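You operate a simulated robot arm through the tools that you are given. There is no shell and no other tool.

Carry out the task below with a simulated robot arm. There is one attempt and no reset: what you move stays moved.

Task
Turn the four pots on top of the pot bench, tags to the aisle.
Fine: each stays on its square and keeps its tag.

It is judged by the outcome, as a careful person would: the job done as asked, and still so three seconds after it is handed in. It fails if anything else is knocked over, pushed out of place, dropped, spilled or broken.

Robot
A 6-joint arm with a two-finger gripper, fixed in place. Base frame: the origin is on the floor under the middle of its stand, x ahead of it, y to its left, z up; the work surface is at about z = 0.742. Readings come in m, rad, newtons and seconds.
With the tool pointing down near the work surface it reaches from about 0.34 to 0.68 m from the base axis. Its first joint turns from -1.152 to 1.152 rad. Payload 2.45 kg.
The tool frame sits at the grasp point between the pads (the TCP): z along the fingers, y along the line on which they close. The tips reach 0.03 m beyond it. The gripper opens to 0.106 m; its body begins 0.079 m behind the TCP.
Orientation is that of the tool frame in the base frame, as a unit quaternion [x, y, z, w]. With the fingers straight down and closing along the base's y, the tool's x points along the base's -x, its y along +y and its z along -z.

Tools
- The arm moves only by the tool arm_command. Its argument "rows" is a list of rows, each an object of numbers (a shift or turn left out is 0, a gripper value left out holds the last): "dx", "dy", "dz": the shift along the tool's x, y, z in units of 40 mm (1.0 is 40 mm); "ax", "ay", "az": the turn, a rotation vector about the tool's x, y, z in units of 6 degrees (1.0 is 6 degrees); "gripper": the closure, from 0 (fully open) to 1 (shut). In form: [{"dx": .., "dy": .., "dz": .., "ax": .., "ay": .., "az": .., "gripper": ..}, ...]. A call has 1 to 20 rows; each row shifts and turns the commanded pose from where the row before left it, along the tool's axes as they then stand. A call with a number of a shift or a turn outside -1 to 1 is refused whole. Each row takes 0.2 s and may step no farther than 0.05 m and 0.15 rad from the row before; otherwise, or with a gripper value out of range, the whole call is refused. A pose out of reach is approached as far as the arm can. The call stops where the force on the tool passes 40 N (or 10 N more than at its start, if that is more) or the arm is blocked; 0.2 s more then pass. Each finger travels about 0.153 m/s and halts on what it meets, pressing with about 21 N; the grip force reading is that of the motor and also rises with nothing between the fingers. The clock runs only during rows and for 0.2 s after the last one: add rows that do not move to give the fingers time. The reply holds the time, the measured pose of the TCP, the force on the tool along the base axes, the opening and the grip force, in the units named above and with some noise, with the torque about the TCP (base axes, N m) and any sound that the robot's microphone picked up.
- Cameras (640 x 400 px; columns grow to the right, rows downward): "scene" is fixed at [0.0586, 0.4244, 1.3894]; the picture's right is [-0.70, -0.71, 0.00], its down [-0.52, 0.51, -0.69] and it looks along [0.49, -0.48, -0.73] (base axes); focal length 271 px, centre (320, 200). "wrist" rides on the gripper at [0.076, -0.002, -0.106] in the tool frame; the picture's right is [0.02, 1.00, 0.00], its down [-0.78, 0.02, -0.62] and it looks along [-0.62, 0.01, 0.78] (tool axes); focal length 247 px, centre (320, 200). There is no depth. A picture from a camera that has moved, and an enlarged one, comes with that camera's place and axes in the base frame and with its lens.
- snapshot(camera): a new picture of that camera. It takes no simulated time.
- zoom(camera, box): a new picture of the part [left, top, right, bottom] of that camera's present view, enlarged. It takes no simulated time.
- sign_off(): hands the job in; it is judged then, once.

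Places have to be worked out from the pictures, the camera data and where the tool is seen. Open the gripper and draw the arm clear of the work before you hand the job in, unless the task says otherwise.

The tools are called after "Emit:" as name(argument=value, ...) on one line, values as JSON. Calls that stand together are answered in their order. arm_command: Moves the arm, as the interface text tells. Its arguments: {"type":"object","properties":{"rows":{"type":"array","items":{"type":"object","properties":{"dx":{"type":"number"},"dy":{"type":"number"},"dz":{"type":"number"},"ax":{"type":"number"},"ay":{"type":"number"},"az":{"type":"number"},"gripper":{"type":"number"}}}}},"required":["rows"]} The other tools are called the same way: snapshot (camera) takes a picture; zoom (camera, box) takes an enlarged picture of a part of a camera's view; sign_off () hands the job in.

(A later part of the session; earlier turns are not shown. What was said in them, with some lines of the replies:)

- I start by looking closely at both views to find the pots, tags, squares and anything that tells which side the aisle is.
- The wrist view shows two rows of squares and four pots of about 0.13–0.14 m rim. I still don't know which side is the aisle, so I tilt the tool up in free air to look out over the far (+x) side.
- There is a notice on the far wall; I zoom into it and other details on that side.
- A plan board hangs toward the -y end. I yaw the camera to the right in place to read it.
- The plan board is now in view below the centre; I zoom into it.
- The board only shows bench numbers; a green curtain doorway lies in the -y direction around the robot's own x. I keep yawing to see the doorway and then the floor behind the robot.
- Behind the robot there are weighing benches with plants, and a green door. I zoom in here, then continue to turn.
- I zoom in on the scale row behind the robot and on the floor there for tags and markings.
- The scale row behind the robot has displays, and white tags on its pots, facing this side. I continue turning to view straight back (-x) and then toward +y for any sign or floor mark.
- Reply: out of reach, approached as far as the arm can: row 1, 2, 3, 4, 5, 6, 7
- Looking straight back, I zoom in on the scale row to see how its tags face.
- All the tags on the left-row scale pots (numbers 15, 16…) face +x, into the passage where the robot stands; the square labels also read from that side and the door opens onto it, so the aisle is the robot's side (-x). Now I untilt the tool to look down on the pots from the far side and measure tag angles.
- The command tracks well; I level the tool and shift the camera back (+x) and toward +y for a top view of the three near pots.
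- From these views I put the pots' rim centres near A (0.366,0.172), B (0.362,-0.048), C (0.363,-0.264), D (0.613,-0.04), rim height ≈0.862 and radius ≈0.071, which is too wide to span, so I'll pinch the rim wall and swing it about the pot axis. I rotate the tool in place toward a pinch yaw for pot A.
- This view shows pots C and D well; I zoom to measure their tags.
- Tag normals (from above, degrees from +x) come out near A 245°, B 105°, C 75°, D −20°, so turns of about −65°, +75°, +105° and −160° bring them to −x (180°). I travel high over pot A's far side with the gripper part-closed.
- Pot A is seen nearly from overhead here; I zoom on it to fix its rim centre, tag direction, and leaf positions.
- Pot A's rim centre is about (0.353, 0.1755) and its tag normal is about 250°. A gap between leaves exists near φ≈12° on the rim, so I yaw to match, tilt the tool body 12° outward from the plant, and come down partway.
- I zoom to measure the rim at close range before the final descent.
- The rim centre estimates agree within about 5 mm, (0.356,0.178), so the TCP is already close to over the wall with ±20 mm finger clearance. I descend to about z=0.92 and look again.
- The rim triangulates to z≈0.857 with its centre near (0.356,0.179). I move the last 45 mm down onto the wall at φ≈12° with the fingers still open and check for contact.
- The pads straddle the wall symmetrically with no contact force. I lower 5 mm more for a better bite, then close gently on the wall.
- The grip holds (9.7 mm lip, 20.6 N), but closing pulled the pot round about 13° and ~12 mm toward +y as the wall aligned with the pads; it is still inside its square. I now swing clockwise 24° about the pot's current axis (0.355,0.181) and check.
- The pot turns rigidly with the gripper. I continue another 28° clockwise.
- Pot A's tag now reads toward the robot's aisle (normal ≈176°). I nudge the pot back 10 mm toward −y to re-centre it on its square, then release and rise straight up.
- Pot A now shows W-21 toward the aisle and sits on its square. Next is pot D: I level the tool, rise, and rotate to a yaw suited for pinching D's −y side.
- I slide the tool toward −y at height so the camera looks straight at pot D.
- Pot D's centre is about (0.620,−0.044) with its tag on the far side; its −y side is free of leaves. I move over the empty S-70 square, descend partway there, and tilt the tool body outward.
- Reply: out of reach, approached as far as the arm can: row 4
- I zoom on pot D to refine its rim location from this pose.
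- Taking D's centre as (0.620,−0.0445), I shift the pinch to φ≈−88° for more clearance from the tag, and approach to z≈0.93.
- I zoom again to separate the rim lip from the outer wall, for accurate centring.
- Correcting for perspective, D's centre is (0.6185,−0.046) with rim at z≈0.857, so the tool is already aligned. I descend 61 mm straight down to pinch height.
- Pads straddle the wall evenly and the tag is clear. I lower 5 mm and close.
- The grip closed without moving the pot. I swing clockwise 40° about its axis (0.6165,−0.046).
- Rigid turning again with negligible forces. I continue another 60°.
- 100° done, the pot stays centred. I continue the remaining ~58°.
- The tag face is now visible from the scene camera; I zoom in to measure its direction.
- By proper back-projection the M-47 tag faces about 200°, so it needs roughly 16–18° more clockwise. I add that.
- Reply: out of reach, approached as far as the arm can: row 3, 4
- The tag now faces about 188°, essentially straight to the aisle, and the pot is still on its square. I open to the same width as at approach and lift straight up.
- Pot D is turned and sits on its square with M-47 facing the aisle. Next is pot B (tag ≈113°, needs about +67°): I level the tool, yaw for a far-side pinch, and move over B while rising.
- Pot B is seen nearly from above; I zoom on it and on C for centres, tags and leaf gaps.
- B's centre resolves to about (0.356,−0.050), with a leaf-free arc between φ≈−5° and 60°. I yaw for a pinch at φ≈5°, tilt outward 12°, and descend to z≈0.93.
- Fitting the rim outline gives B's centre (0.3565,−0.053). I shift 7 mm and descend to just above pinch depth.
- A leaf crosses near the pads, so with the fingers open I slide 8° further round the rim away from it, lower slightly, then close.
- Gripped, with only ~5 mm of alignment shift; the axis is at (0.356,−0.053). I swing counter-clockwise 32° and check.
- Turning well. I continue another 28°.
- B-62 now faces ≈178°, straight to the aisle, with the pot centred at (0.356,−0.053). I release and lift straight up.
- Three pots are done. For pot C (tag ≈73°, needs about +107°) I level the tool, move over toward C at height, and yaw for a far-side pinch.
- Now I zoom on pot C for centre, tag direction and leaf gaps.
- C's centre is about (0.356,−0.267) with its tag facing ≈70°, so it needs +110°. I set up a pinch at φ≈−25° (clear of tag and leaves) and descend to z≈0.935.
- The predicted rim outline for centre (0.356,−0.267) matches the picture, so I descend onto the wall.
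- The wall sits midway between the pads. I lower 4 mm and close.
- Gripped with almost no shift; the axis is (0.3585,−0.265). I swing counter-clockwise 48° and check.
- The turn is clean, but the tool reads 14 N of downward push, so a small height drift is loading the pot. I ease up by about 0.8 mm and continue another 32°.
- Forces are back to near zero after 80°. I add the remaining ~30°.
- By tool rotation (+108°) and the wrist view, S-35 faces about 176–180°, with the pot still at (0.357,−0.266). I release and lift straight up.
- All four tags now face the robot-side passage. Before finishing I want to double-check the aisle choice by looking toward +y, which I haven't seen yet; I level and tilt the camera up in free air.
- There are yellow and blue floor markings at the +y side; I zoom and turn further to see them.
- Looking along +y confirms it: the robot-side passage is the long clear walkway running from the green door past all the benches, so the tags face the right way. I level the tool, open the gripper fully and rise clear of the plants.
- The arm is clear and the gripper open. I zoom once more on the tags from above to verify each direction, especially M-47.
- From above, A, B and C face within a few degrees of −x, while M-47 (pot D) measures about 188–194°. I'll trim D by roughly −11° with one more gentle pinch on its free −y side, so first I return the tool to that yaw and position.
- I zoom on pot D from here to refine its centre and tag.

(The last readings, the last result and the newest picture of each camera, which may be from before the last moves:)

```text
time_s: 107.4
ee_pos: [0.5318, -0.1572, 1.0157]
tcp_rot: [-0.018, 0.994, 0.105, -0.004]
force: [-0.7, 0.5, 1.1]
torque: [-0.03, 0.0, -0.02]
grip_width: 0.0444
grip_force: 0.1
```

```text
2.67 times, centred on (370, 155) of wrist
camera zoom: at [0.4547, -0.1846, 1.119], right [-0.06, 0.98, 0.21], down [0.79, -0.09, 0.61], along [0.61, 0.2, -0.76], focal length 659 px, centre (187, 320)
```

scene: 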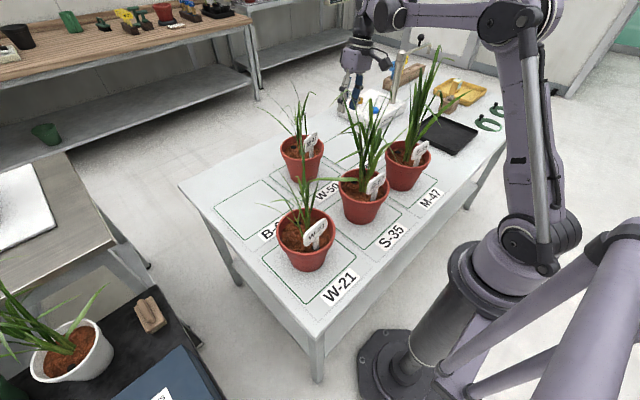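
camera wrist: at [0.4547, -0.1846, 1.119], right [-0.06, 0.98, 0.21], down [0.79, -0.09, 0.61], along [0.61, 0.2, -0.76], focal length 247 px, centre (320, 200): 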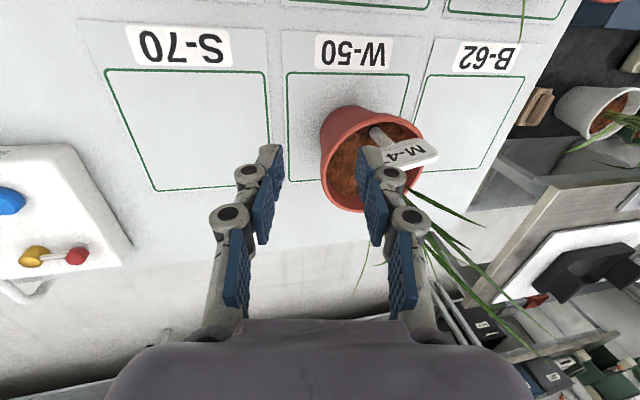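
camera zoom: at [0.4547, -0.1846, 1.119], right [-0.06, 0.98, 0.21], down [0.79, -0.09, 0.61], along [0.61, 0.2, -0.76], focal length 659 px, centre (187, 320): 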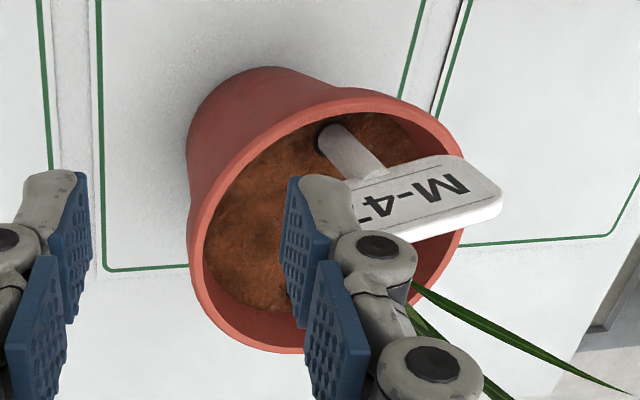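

D sits at about (0.617,−0.0465), i.e. where it started, and its −y rim is clear. I come in to pinch height there.

Emit:
arm_command(rows=[{"dx": -0.56, "dy": 0.099, "dz": 0.567}, {"dx": -0.56, "dy": 0.099, "dz": 0.567}, {"dx": -0.56, "dy": 0.099, "dz": 0.567}, {"dx": -0.56, "dy": 0.099, "dz": 0.567}, {"dy": -0.0975, "dz": 0.456}, {"dy": -0.0975, "dz": 0.456}, {"dy": -0.0975, "dz": 0.456}, {}])

Emit:
snapshot(camera="wrist")

Emit:
zoom(camera="scene", box=[260, 80, 380, 190])

```text
time_s: 109.2
ee_pos: [0.6187, -0.1193, 0.8739]
tcp_rot: [-0.017, 0.994, 0.106, -0.004]
force: [-0.5, 0.3, 0.7]
torque: [0.01, 0.01, 0.01]
grip_width: 0.0448
grip_force: 0.1
```

```text
taken
camera wrist: at [0.5426, -0.1462, 0.9774], right [-0.06, 0.98, 0.21], down [0.79, -0.09, 0.61], along [0.61, 0.2, -0.77], focal length 247 px, centre (320, 200)
```

wrist: 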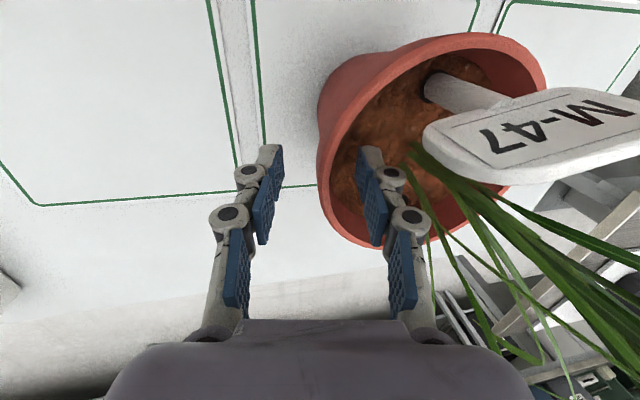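

```text
3.64 times, centred on (320, 135) of scene
camera zoom: at [0.0586, 0.4244, 1.3894], right [-0.7, -0.71, 0.0], down [-0.52, 0.51, -0.69], along [0.49, -0.48, -0.73], focal length 985 px, centre (320, 436)
```

zoom: 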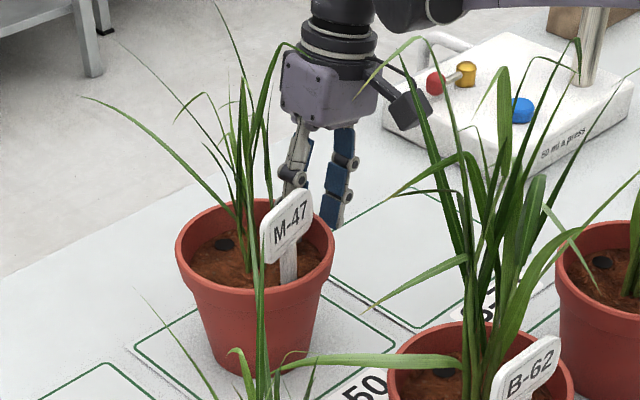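

Aligned and clear. I lower 4 mm, close, and turn clockwise about 10°.

Emit:
arm_command(rows=[{"dy": -0.021, "dz": 0.1}, {}, {"gripper": 0.75}, {"gripper": 0.9}, {"gripper": 1.0}, {}, {}])

Emit:
arm_command(rows=[{"dx": 0.106, "dy": 0.003, "dz": 0.0007, "ay": -0.116, "az": 0.543}, {"dx": 0.106, "dy": 0.003, "dz": 0.0007, "ay": -0.116, "az": 0.543}, {"dx": 0.106, "dy": 0.003, "dz": 0.0007, "ay": -0.116, "az": 0.543}, {}])

Emit:
snapshot(camera="wrist")

Emit:
zoom(camera="scene", box=[260, 80, 380, 190])

```text
time_s: 110.8
ee_pos: [0.6189, -0.1185, 0.8712]
tcp_rot: [-0.018, 0.994, 0.106, -0.004]
force: [-3.1, 2.2, 5.1]
torque: [0.12, 0.61, 0.04]
grip_width: 0.0065
grip_force: 20.7
```

```text
time_s: 111.8
ee_pos: [0.6068, -0.1169, 0.8723]
tcp_rot: [0.07, 0.992, 0.105, 0.006]
force: [-0.2, -3.8, 1.6]
torque: [-0.47, 0.49, 0.14]
grip_width: 0.0067
grip_force: 20.9
```

```text
taken
camera wrist: at [0.5277, -0.1311, 0.9748], right [0.12, 0.97, 0.21], down [0.76, -0.22, 0.61], along [0.64, 0.09, -0.77], focal length 247 px, centre (320, 200)
```

wrist: 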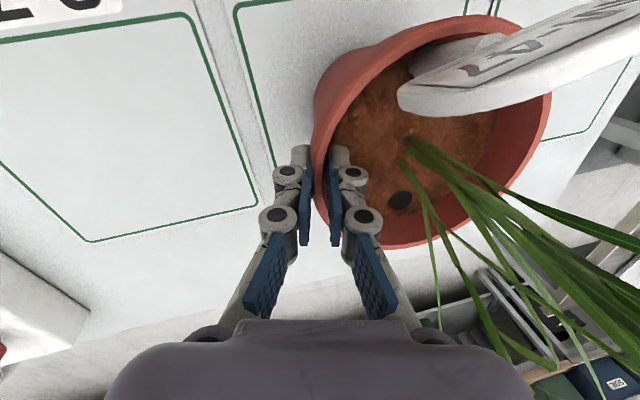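

```text
3.64 times, centred on (320, 135) of scene
camera zoom: at [0.0586, 0.4243, 1.3894], right [-0.7, -0.71, 0.0], down [-0.52, 0.51, -0.69], along [0.49, -0.48, -0.73], focal length 985 px, centre (320, 436)
```

zoom: 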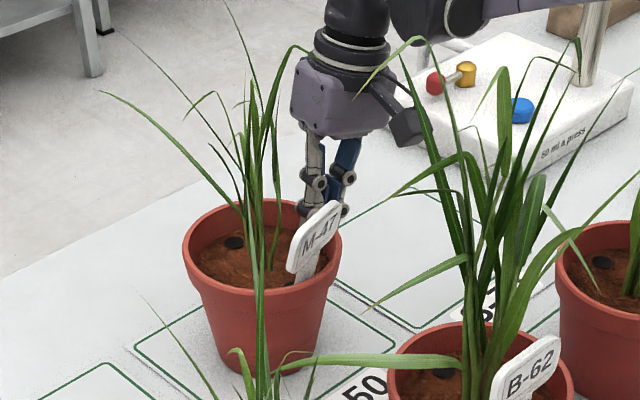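

Closing seems to have shifted something; I zoom in closely to see the pot and tag before doing anything more.

Emit:
zoom(camera="scene", box=[275, 120, 345, 185])

Emit:
zoom(camera="wrist", box=[290, 0, 640, 260])

```text
6.15 times, centred on (310, 152) of scene
camera zoom: at [0.0586, 0.4243, 1.3894], right [-0.7, -0.71, 0.0], down [-0.52, 0.51, -0.69], along [0.49, -0.48, -0.73], focal length 1666 px, centre (382, 492)
```

zoom: 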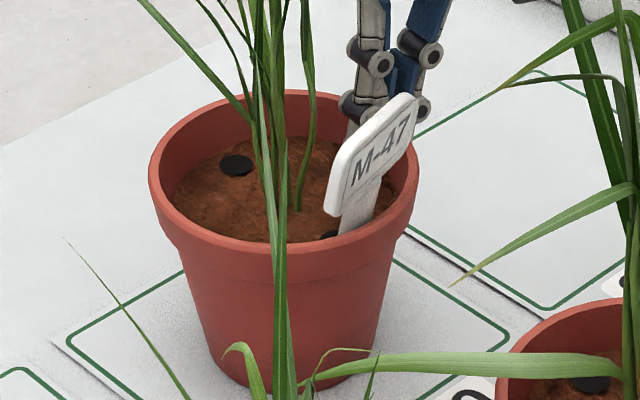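

```text
1.54 times, centred on (465, 130) of wrist
camera zoom: at [0.5277, -0.1311, 0.9748], right [0.12, 0.97, 0.21], down [0.76, -0.22, 0.61], along [0.64, 0.09, -0.77], focal length 380 px, centre (97, 308)
```

zoom: 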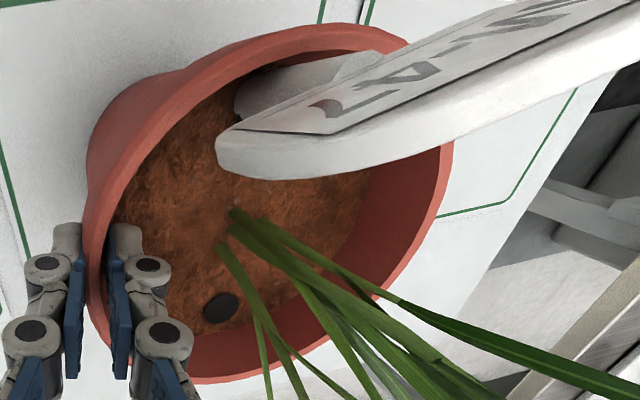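

The pot and tag are sound, but closing turned the pot slightly the wrong way: the tag now measures about 195°. It is firmly gripped, so I turn a further 16° clockwise and re-measure.

Emit:
arm_command(rows=[{"dx": 0.127, "dy": 0.0043, "dz": 0.001, "ay": -0.14, "az": 0.652}, {"dx": 0.127, "dy": 0.0043, "dz": 0.001, "ay": -0.14, "az": 0.652}, {"dx": 0.127, "dy": 0.0043, "dz": 0.001, "ay": -0.14, "az": 0.652}, {"dx": 0.127, "dy": 0.0043, "dz": 0.001, "ay": -0.14, "az": 0.652}, {}])

Emit:
snapshot(camera="wrist")

Emit:
zoom(camera="scene", box=[275, 120, 345, 185])

```text
time_s: 113.0
ee_pos: [0.5868, -0.1125, 0.8704]
tcp_rot: [0.207, 0.973, 0.103, 0.02]
force: [-1.5, -4.4, 4.1]
torque: [-0.2, 0.69, 0.14]
grip_width: 0.0071
grip_force: 20.9
```

```text
taken
camera wrist: at [0.5068, -0.1042, 0.9746], right [0.38, 0.9, 0.21], down [0.67, -0.42, 0.61], along [0.64, -0.09, -0.77], focal length 247 px, centre (320, 200)
```

wrist: 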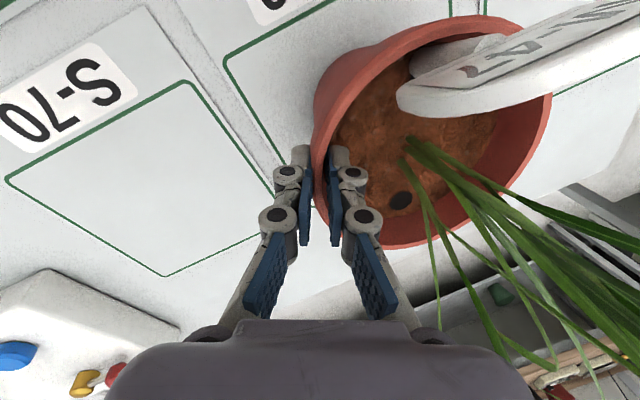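

```text
6.15 times, centred on (310, 152) of scene
camera zoom: at [0.0585, 0.4243, 1.3894], right [-0.7, -0.71, 0.0], down [-0.52, 0.51, -0.69], along [0.49, -0.48, -0.73], focal length 1666 px, centre (382, 492)
```

zoom: 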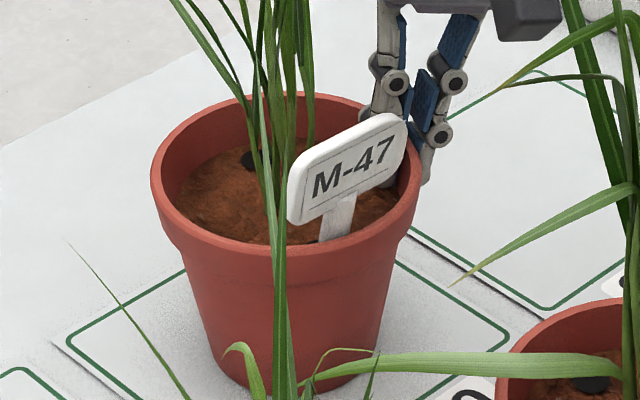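

Now M-47 measures about 174–178°, and the pot is centred at (0.617,−0.046). I open moderately and lift straight up.

Emit:
arm_command(rows=[{"gripper": 0.88}, {"gripper": 0.76}, {"gripper": 0.66}, {}, {}, {"dy": 0.026, "dz": -0.122}, {"dy": 0.051, "dz": -0.245}, {"dy": 0.103, "dz": -0.489}, {"dy": 0.205, "dz": -0.97}, {"dy": 0.205, "dz": -0.97}, {"dy": 0.205, "dz": -0.97}, {"dy": 0.205, "dz": -0.97}, {}])

Emit:
snapshot(camera="wrist")

Emit:
zoom(camera="scene", box=[230, 90, 470, 290])

```text
time_s: 115.8
ee_pos: [0.5865, -0.1122, 1.0632]
tcp_rot: [0.207, 0.973, 0.104, 0.02]
force: [0.1, -0.3, 0.2]
torque: [0.01, -0.03, 0.02]
grip_width: 0.0358
grip_force: 0.1
```

```text
taken
camera wrist: at [0.5065, -0.1037, 1.168], right [0.38, 0.9, 0.21], down [0.67, -0.42, 0.61], along [0.64, -0.09, -0.77], focal length 247 px, centre (320, 200)
```

wrist: 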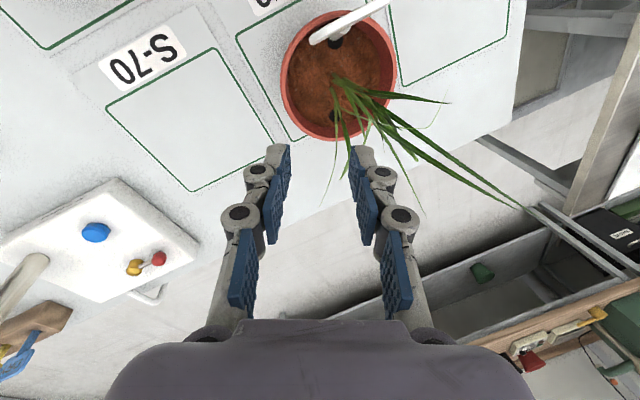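

```text
2.00 times, centred on (350, 190) of scene
camera zoom: at [0.0586, 0.4244, 1.3894], right [-0.7, -0.71, 0.0], down [-0.52, 0.51, -0.69], along [0.49, -0.48, -0.73], focal length 542 px, centre (260, 220)
```

zoom: 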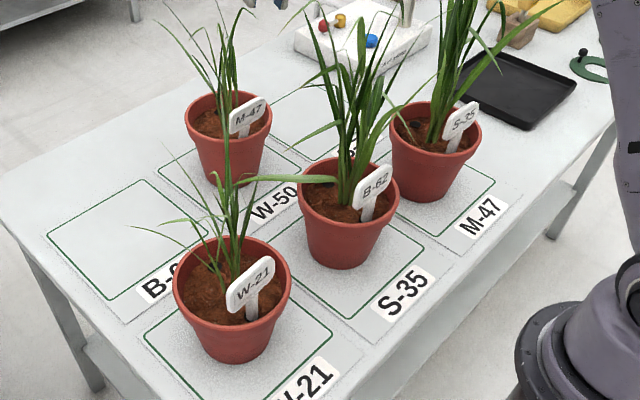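

From overhead M-47 now measures 180°, and all four tags face the aisle. I open the gripper fully and draw the arm up and away past the −y end of the pots.

Emit:
arm_command(rows=[{"ax": 1}, {"ax": 1}, {"dz": -0.9}, {"dx": 0.4, "dy": -0.3, "dz": -0.7}, {"dx": 0.3, "dy": -0.6, "dz": -0.6}, {"dx": -0.05, "dy": -0.85, "dz": -0.4}, {"dx": -0.05, "dy": -0.85, "dz": -0.4}, {"dx": -0.1, "dy": -0.9}, {"dx": -0.1, "dy": -0.9}, {"dx": -0.1, "dy": -0.9}, {"dx": -0.1, "dy": -0.9}, {"gripper": 0.3}, {"gripper": 0.0}, {}, {}])

Emit:
snapshot(camera="wrist")

Emit:
snapshot(camera="scene")

Emit:
zoom(camera="scene", box=[230, 90, 470, 290])

```text
time_s: 119.0
ee_pos: [0.4771, -0.319, 1.1819]
tcp_rot: [0.207, 0.978, 0.001, -0.002]
force: [-0.7, -0.1, -0.1]
torque: [0.01, 0.01, 0.02]
grip_width: 0.106
grip_force: 0.1
out of reach, approached as far as the arm can: row 10, 11
```

```text
taken
camera wrist: at [0.4052, -0.2908, 1.2872], right [0.39, 0.92, 0.0], down [0.72, -0.3, 0.62], along [0.57, -0.24, -0.79], focal length 247 px, centre (320, 200)
```

wrist: 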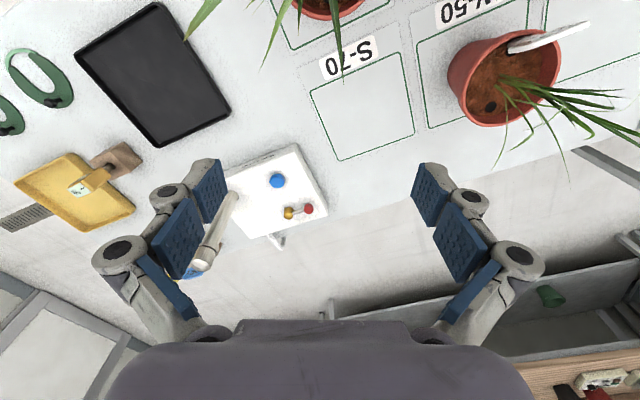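

```text
taken
```

scene: 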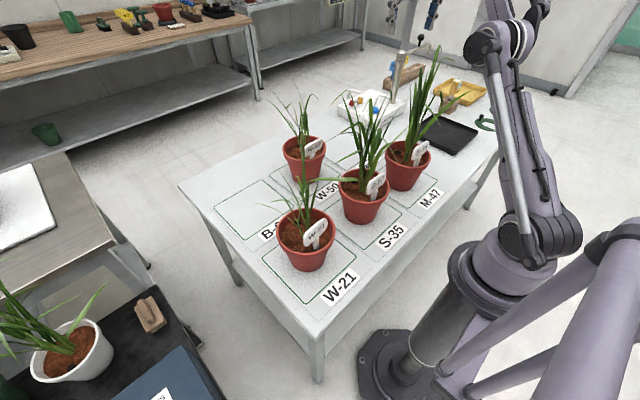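

```text
2.00 times, centred on (350, 190) of scene
camera zoom: at [0.0586, 0.4244, 1.3894], right [-0.7, -0.71, 0.0], down [-0.52, 0.51, -0.69], along [0.49, -0.48, -0.73], focal length 542 px, centre (260, 220)
```

zoom: 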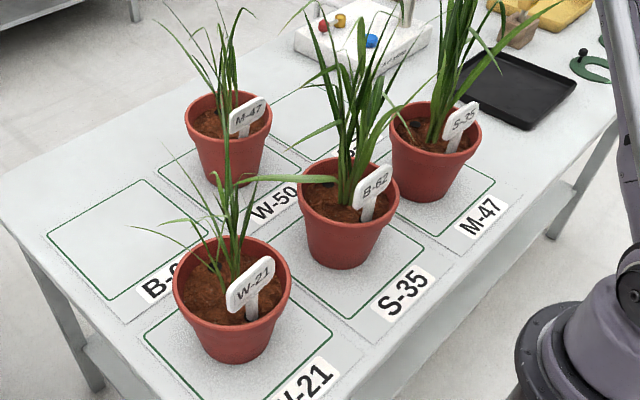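

All four pots stand on their own squares with their own tags (W-21, B-62, S-35, M-47) facing the aisle. Nothing else on the bench has moved, and the gripper is open and clear of the pots, so I hand the job in.

Emit:
sign_off()

```text
The job is handed in.
```

All four pots on the pot bench are turned with their tags toward the aisle, and I've handed the job in. Each pot is still on its own square and kept its own tag.

- **Which side is the aisle:** nothing was signposted, so I took it to be the walkway the robot stands in. The pots on the scales behind the robot have their tags facing it, the square labels read from that side, and the green door opens onto it.
- **How straight the tags are:** measured from the pictures, all four face the aisle to within about 10°.
- **Tags and squares:** the tags didn't match the square labels when I started, except for W-21. For example, the pot tagged B-62 stands on square S-35. I left them that way, since each pot was to stay on its square and keep its tag.
- **Pot on W-50 (M-47):** this one took a second grip. The first turn left its tag about 10° off, so I corrected it.

The pots shifted by up to about a centimetre while being gripped. In the final pictures they are all inside their squares and nothing else on the bench has moved. The gripper is open and the arm is clear of the pots.
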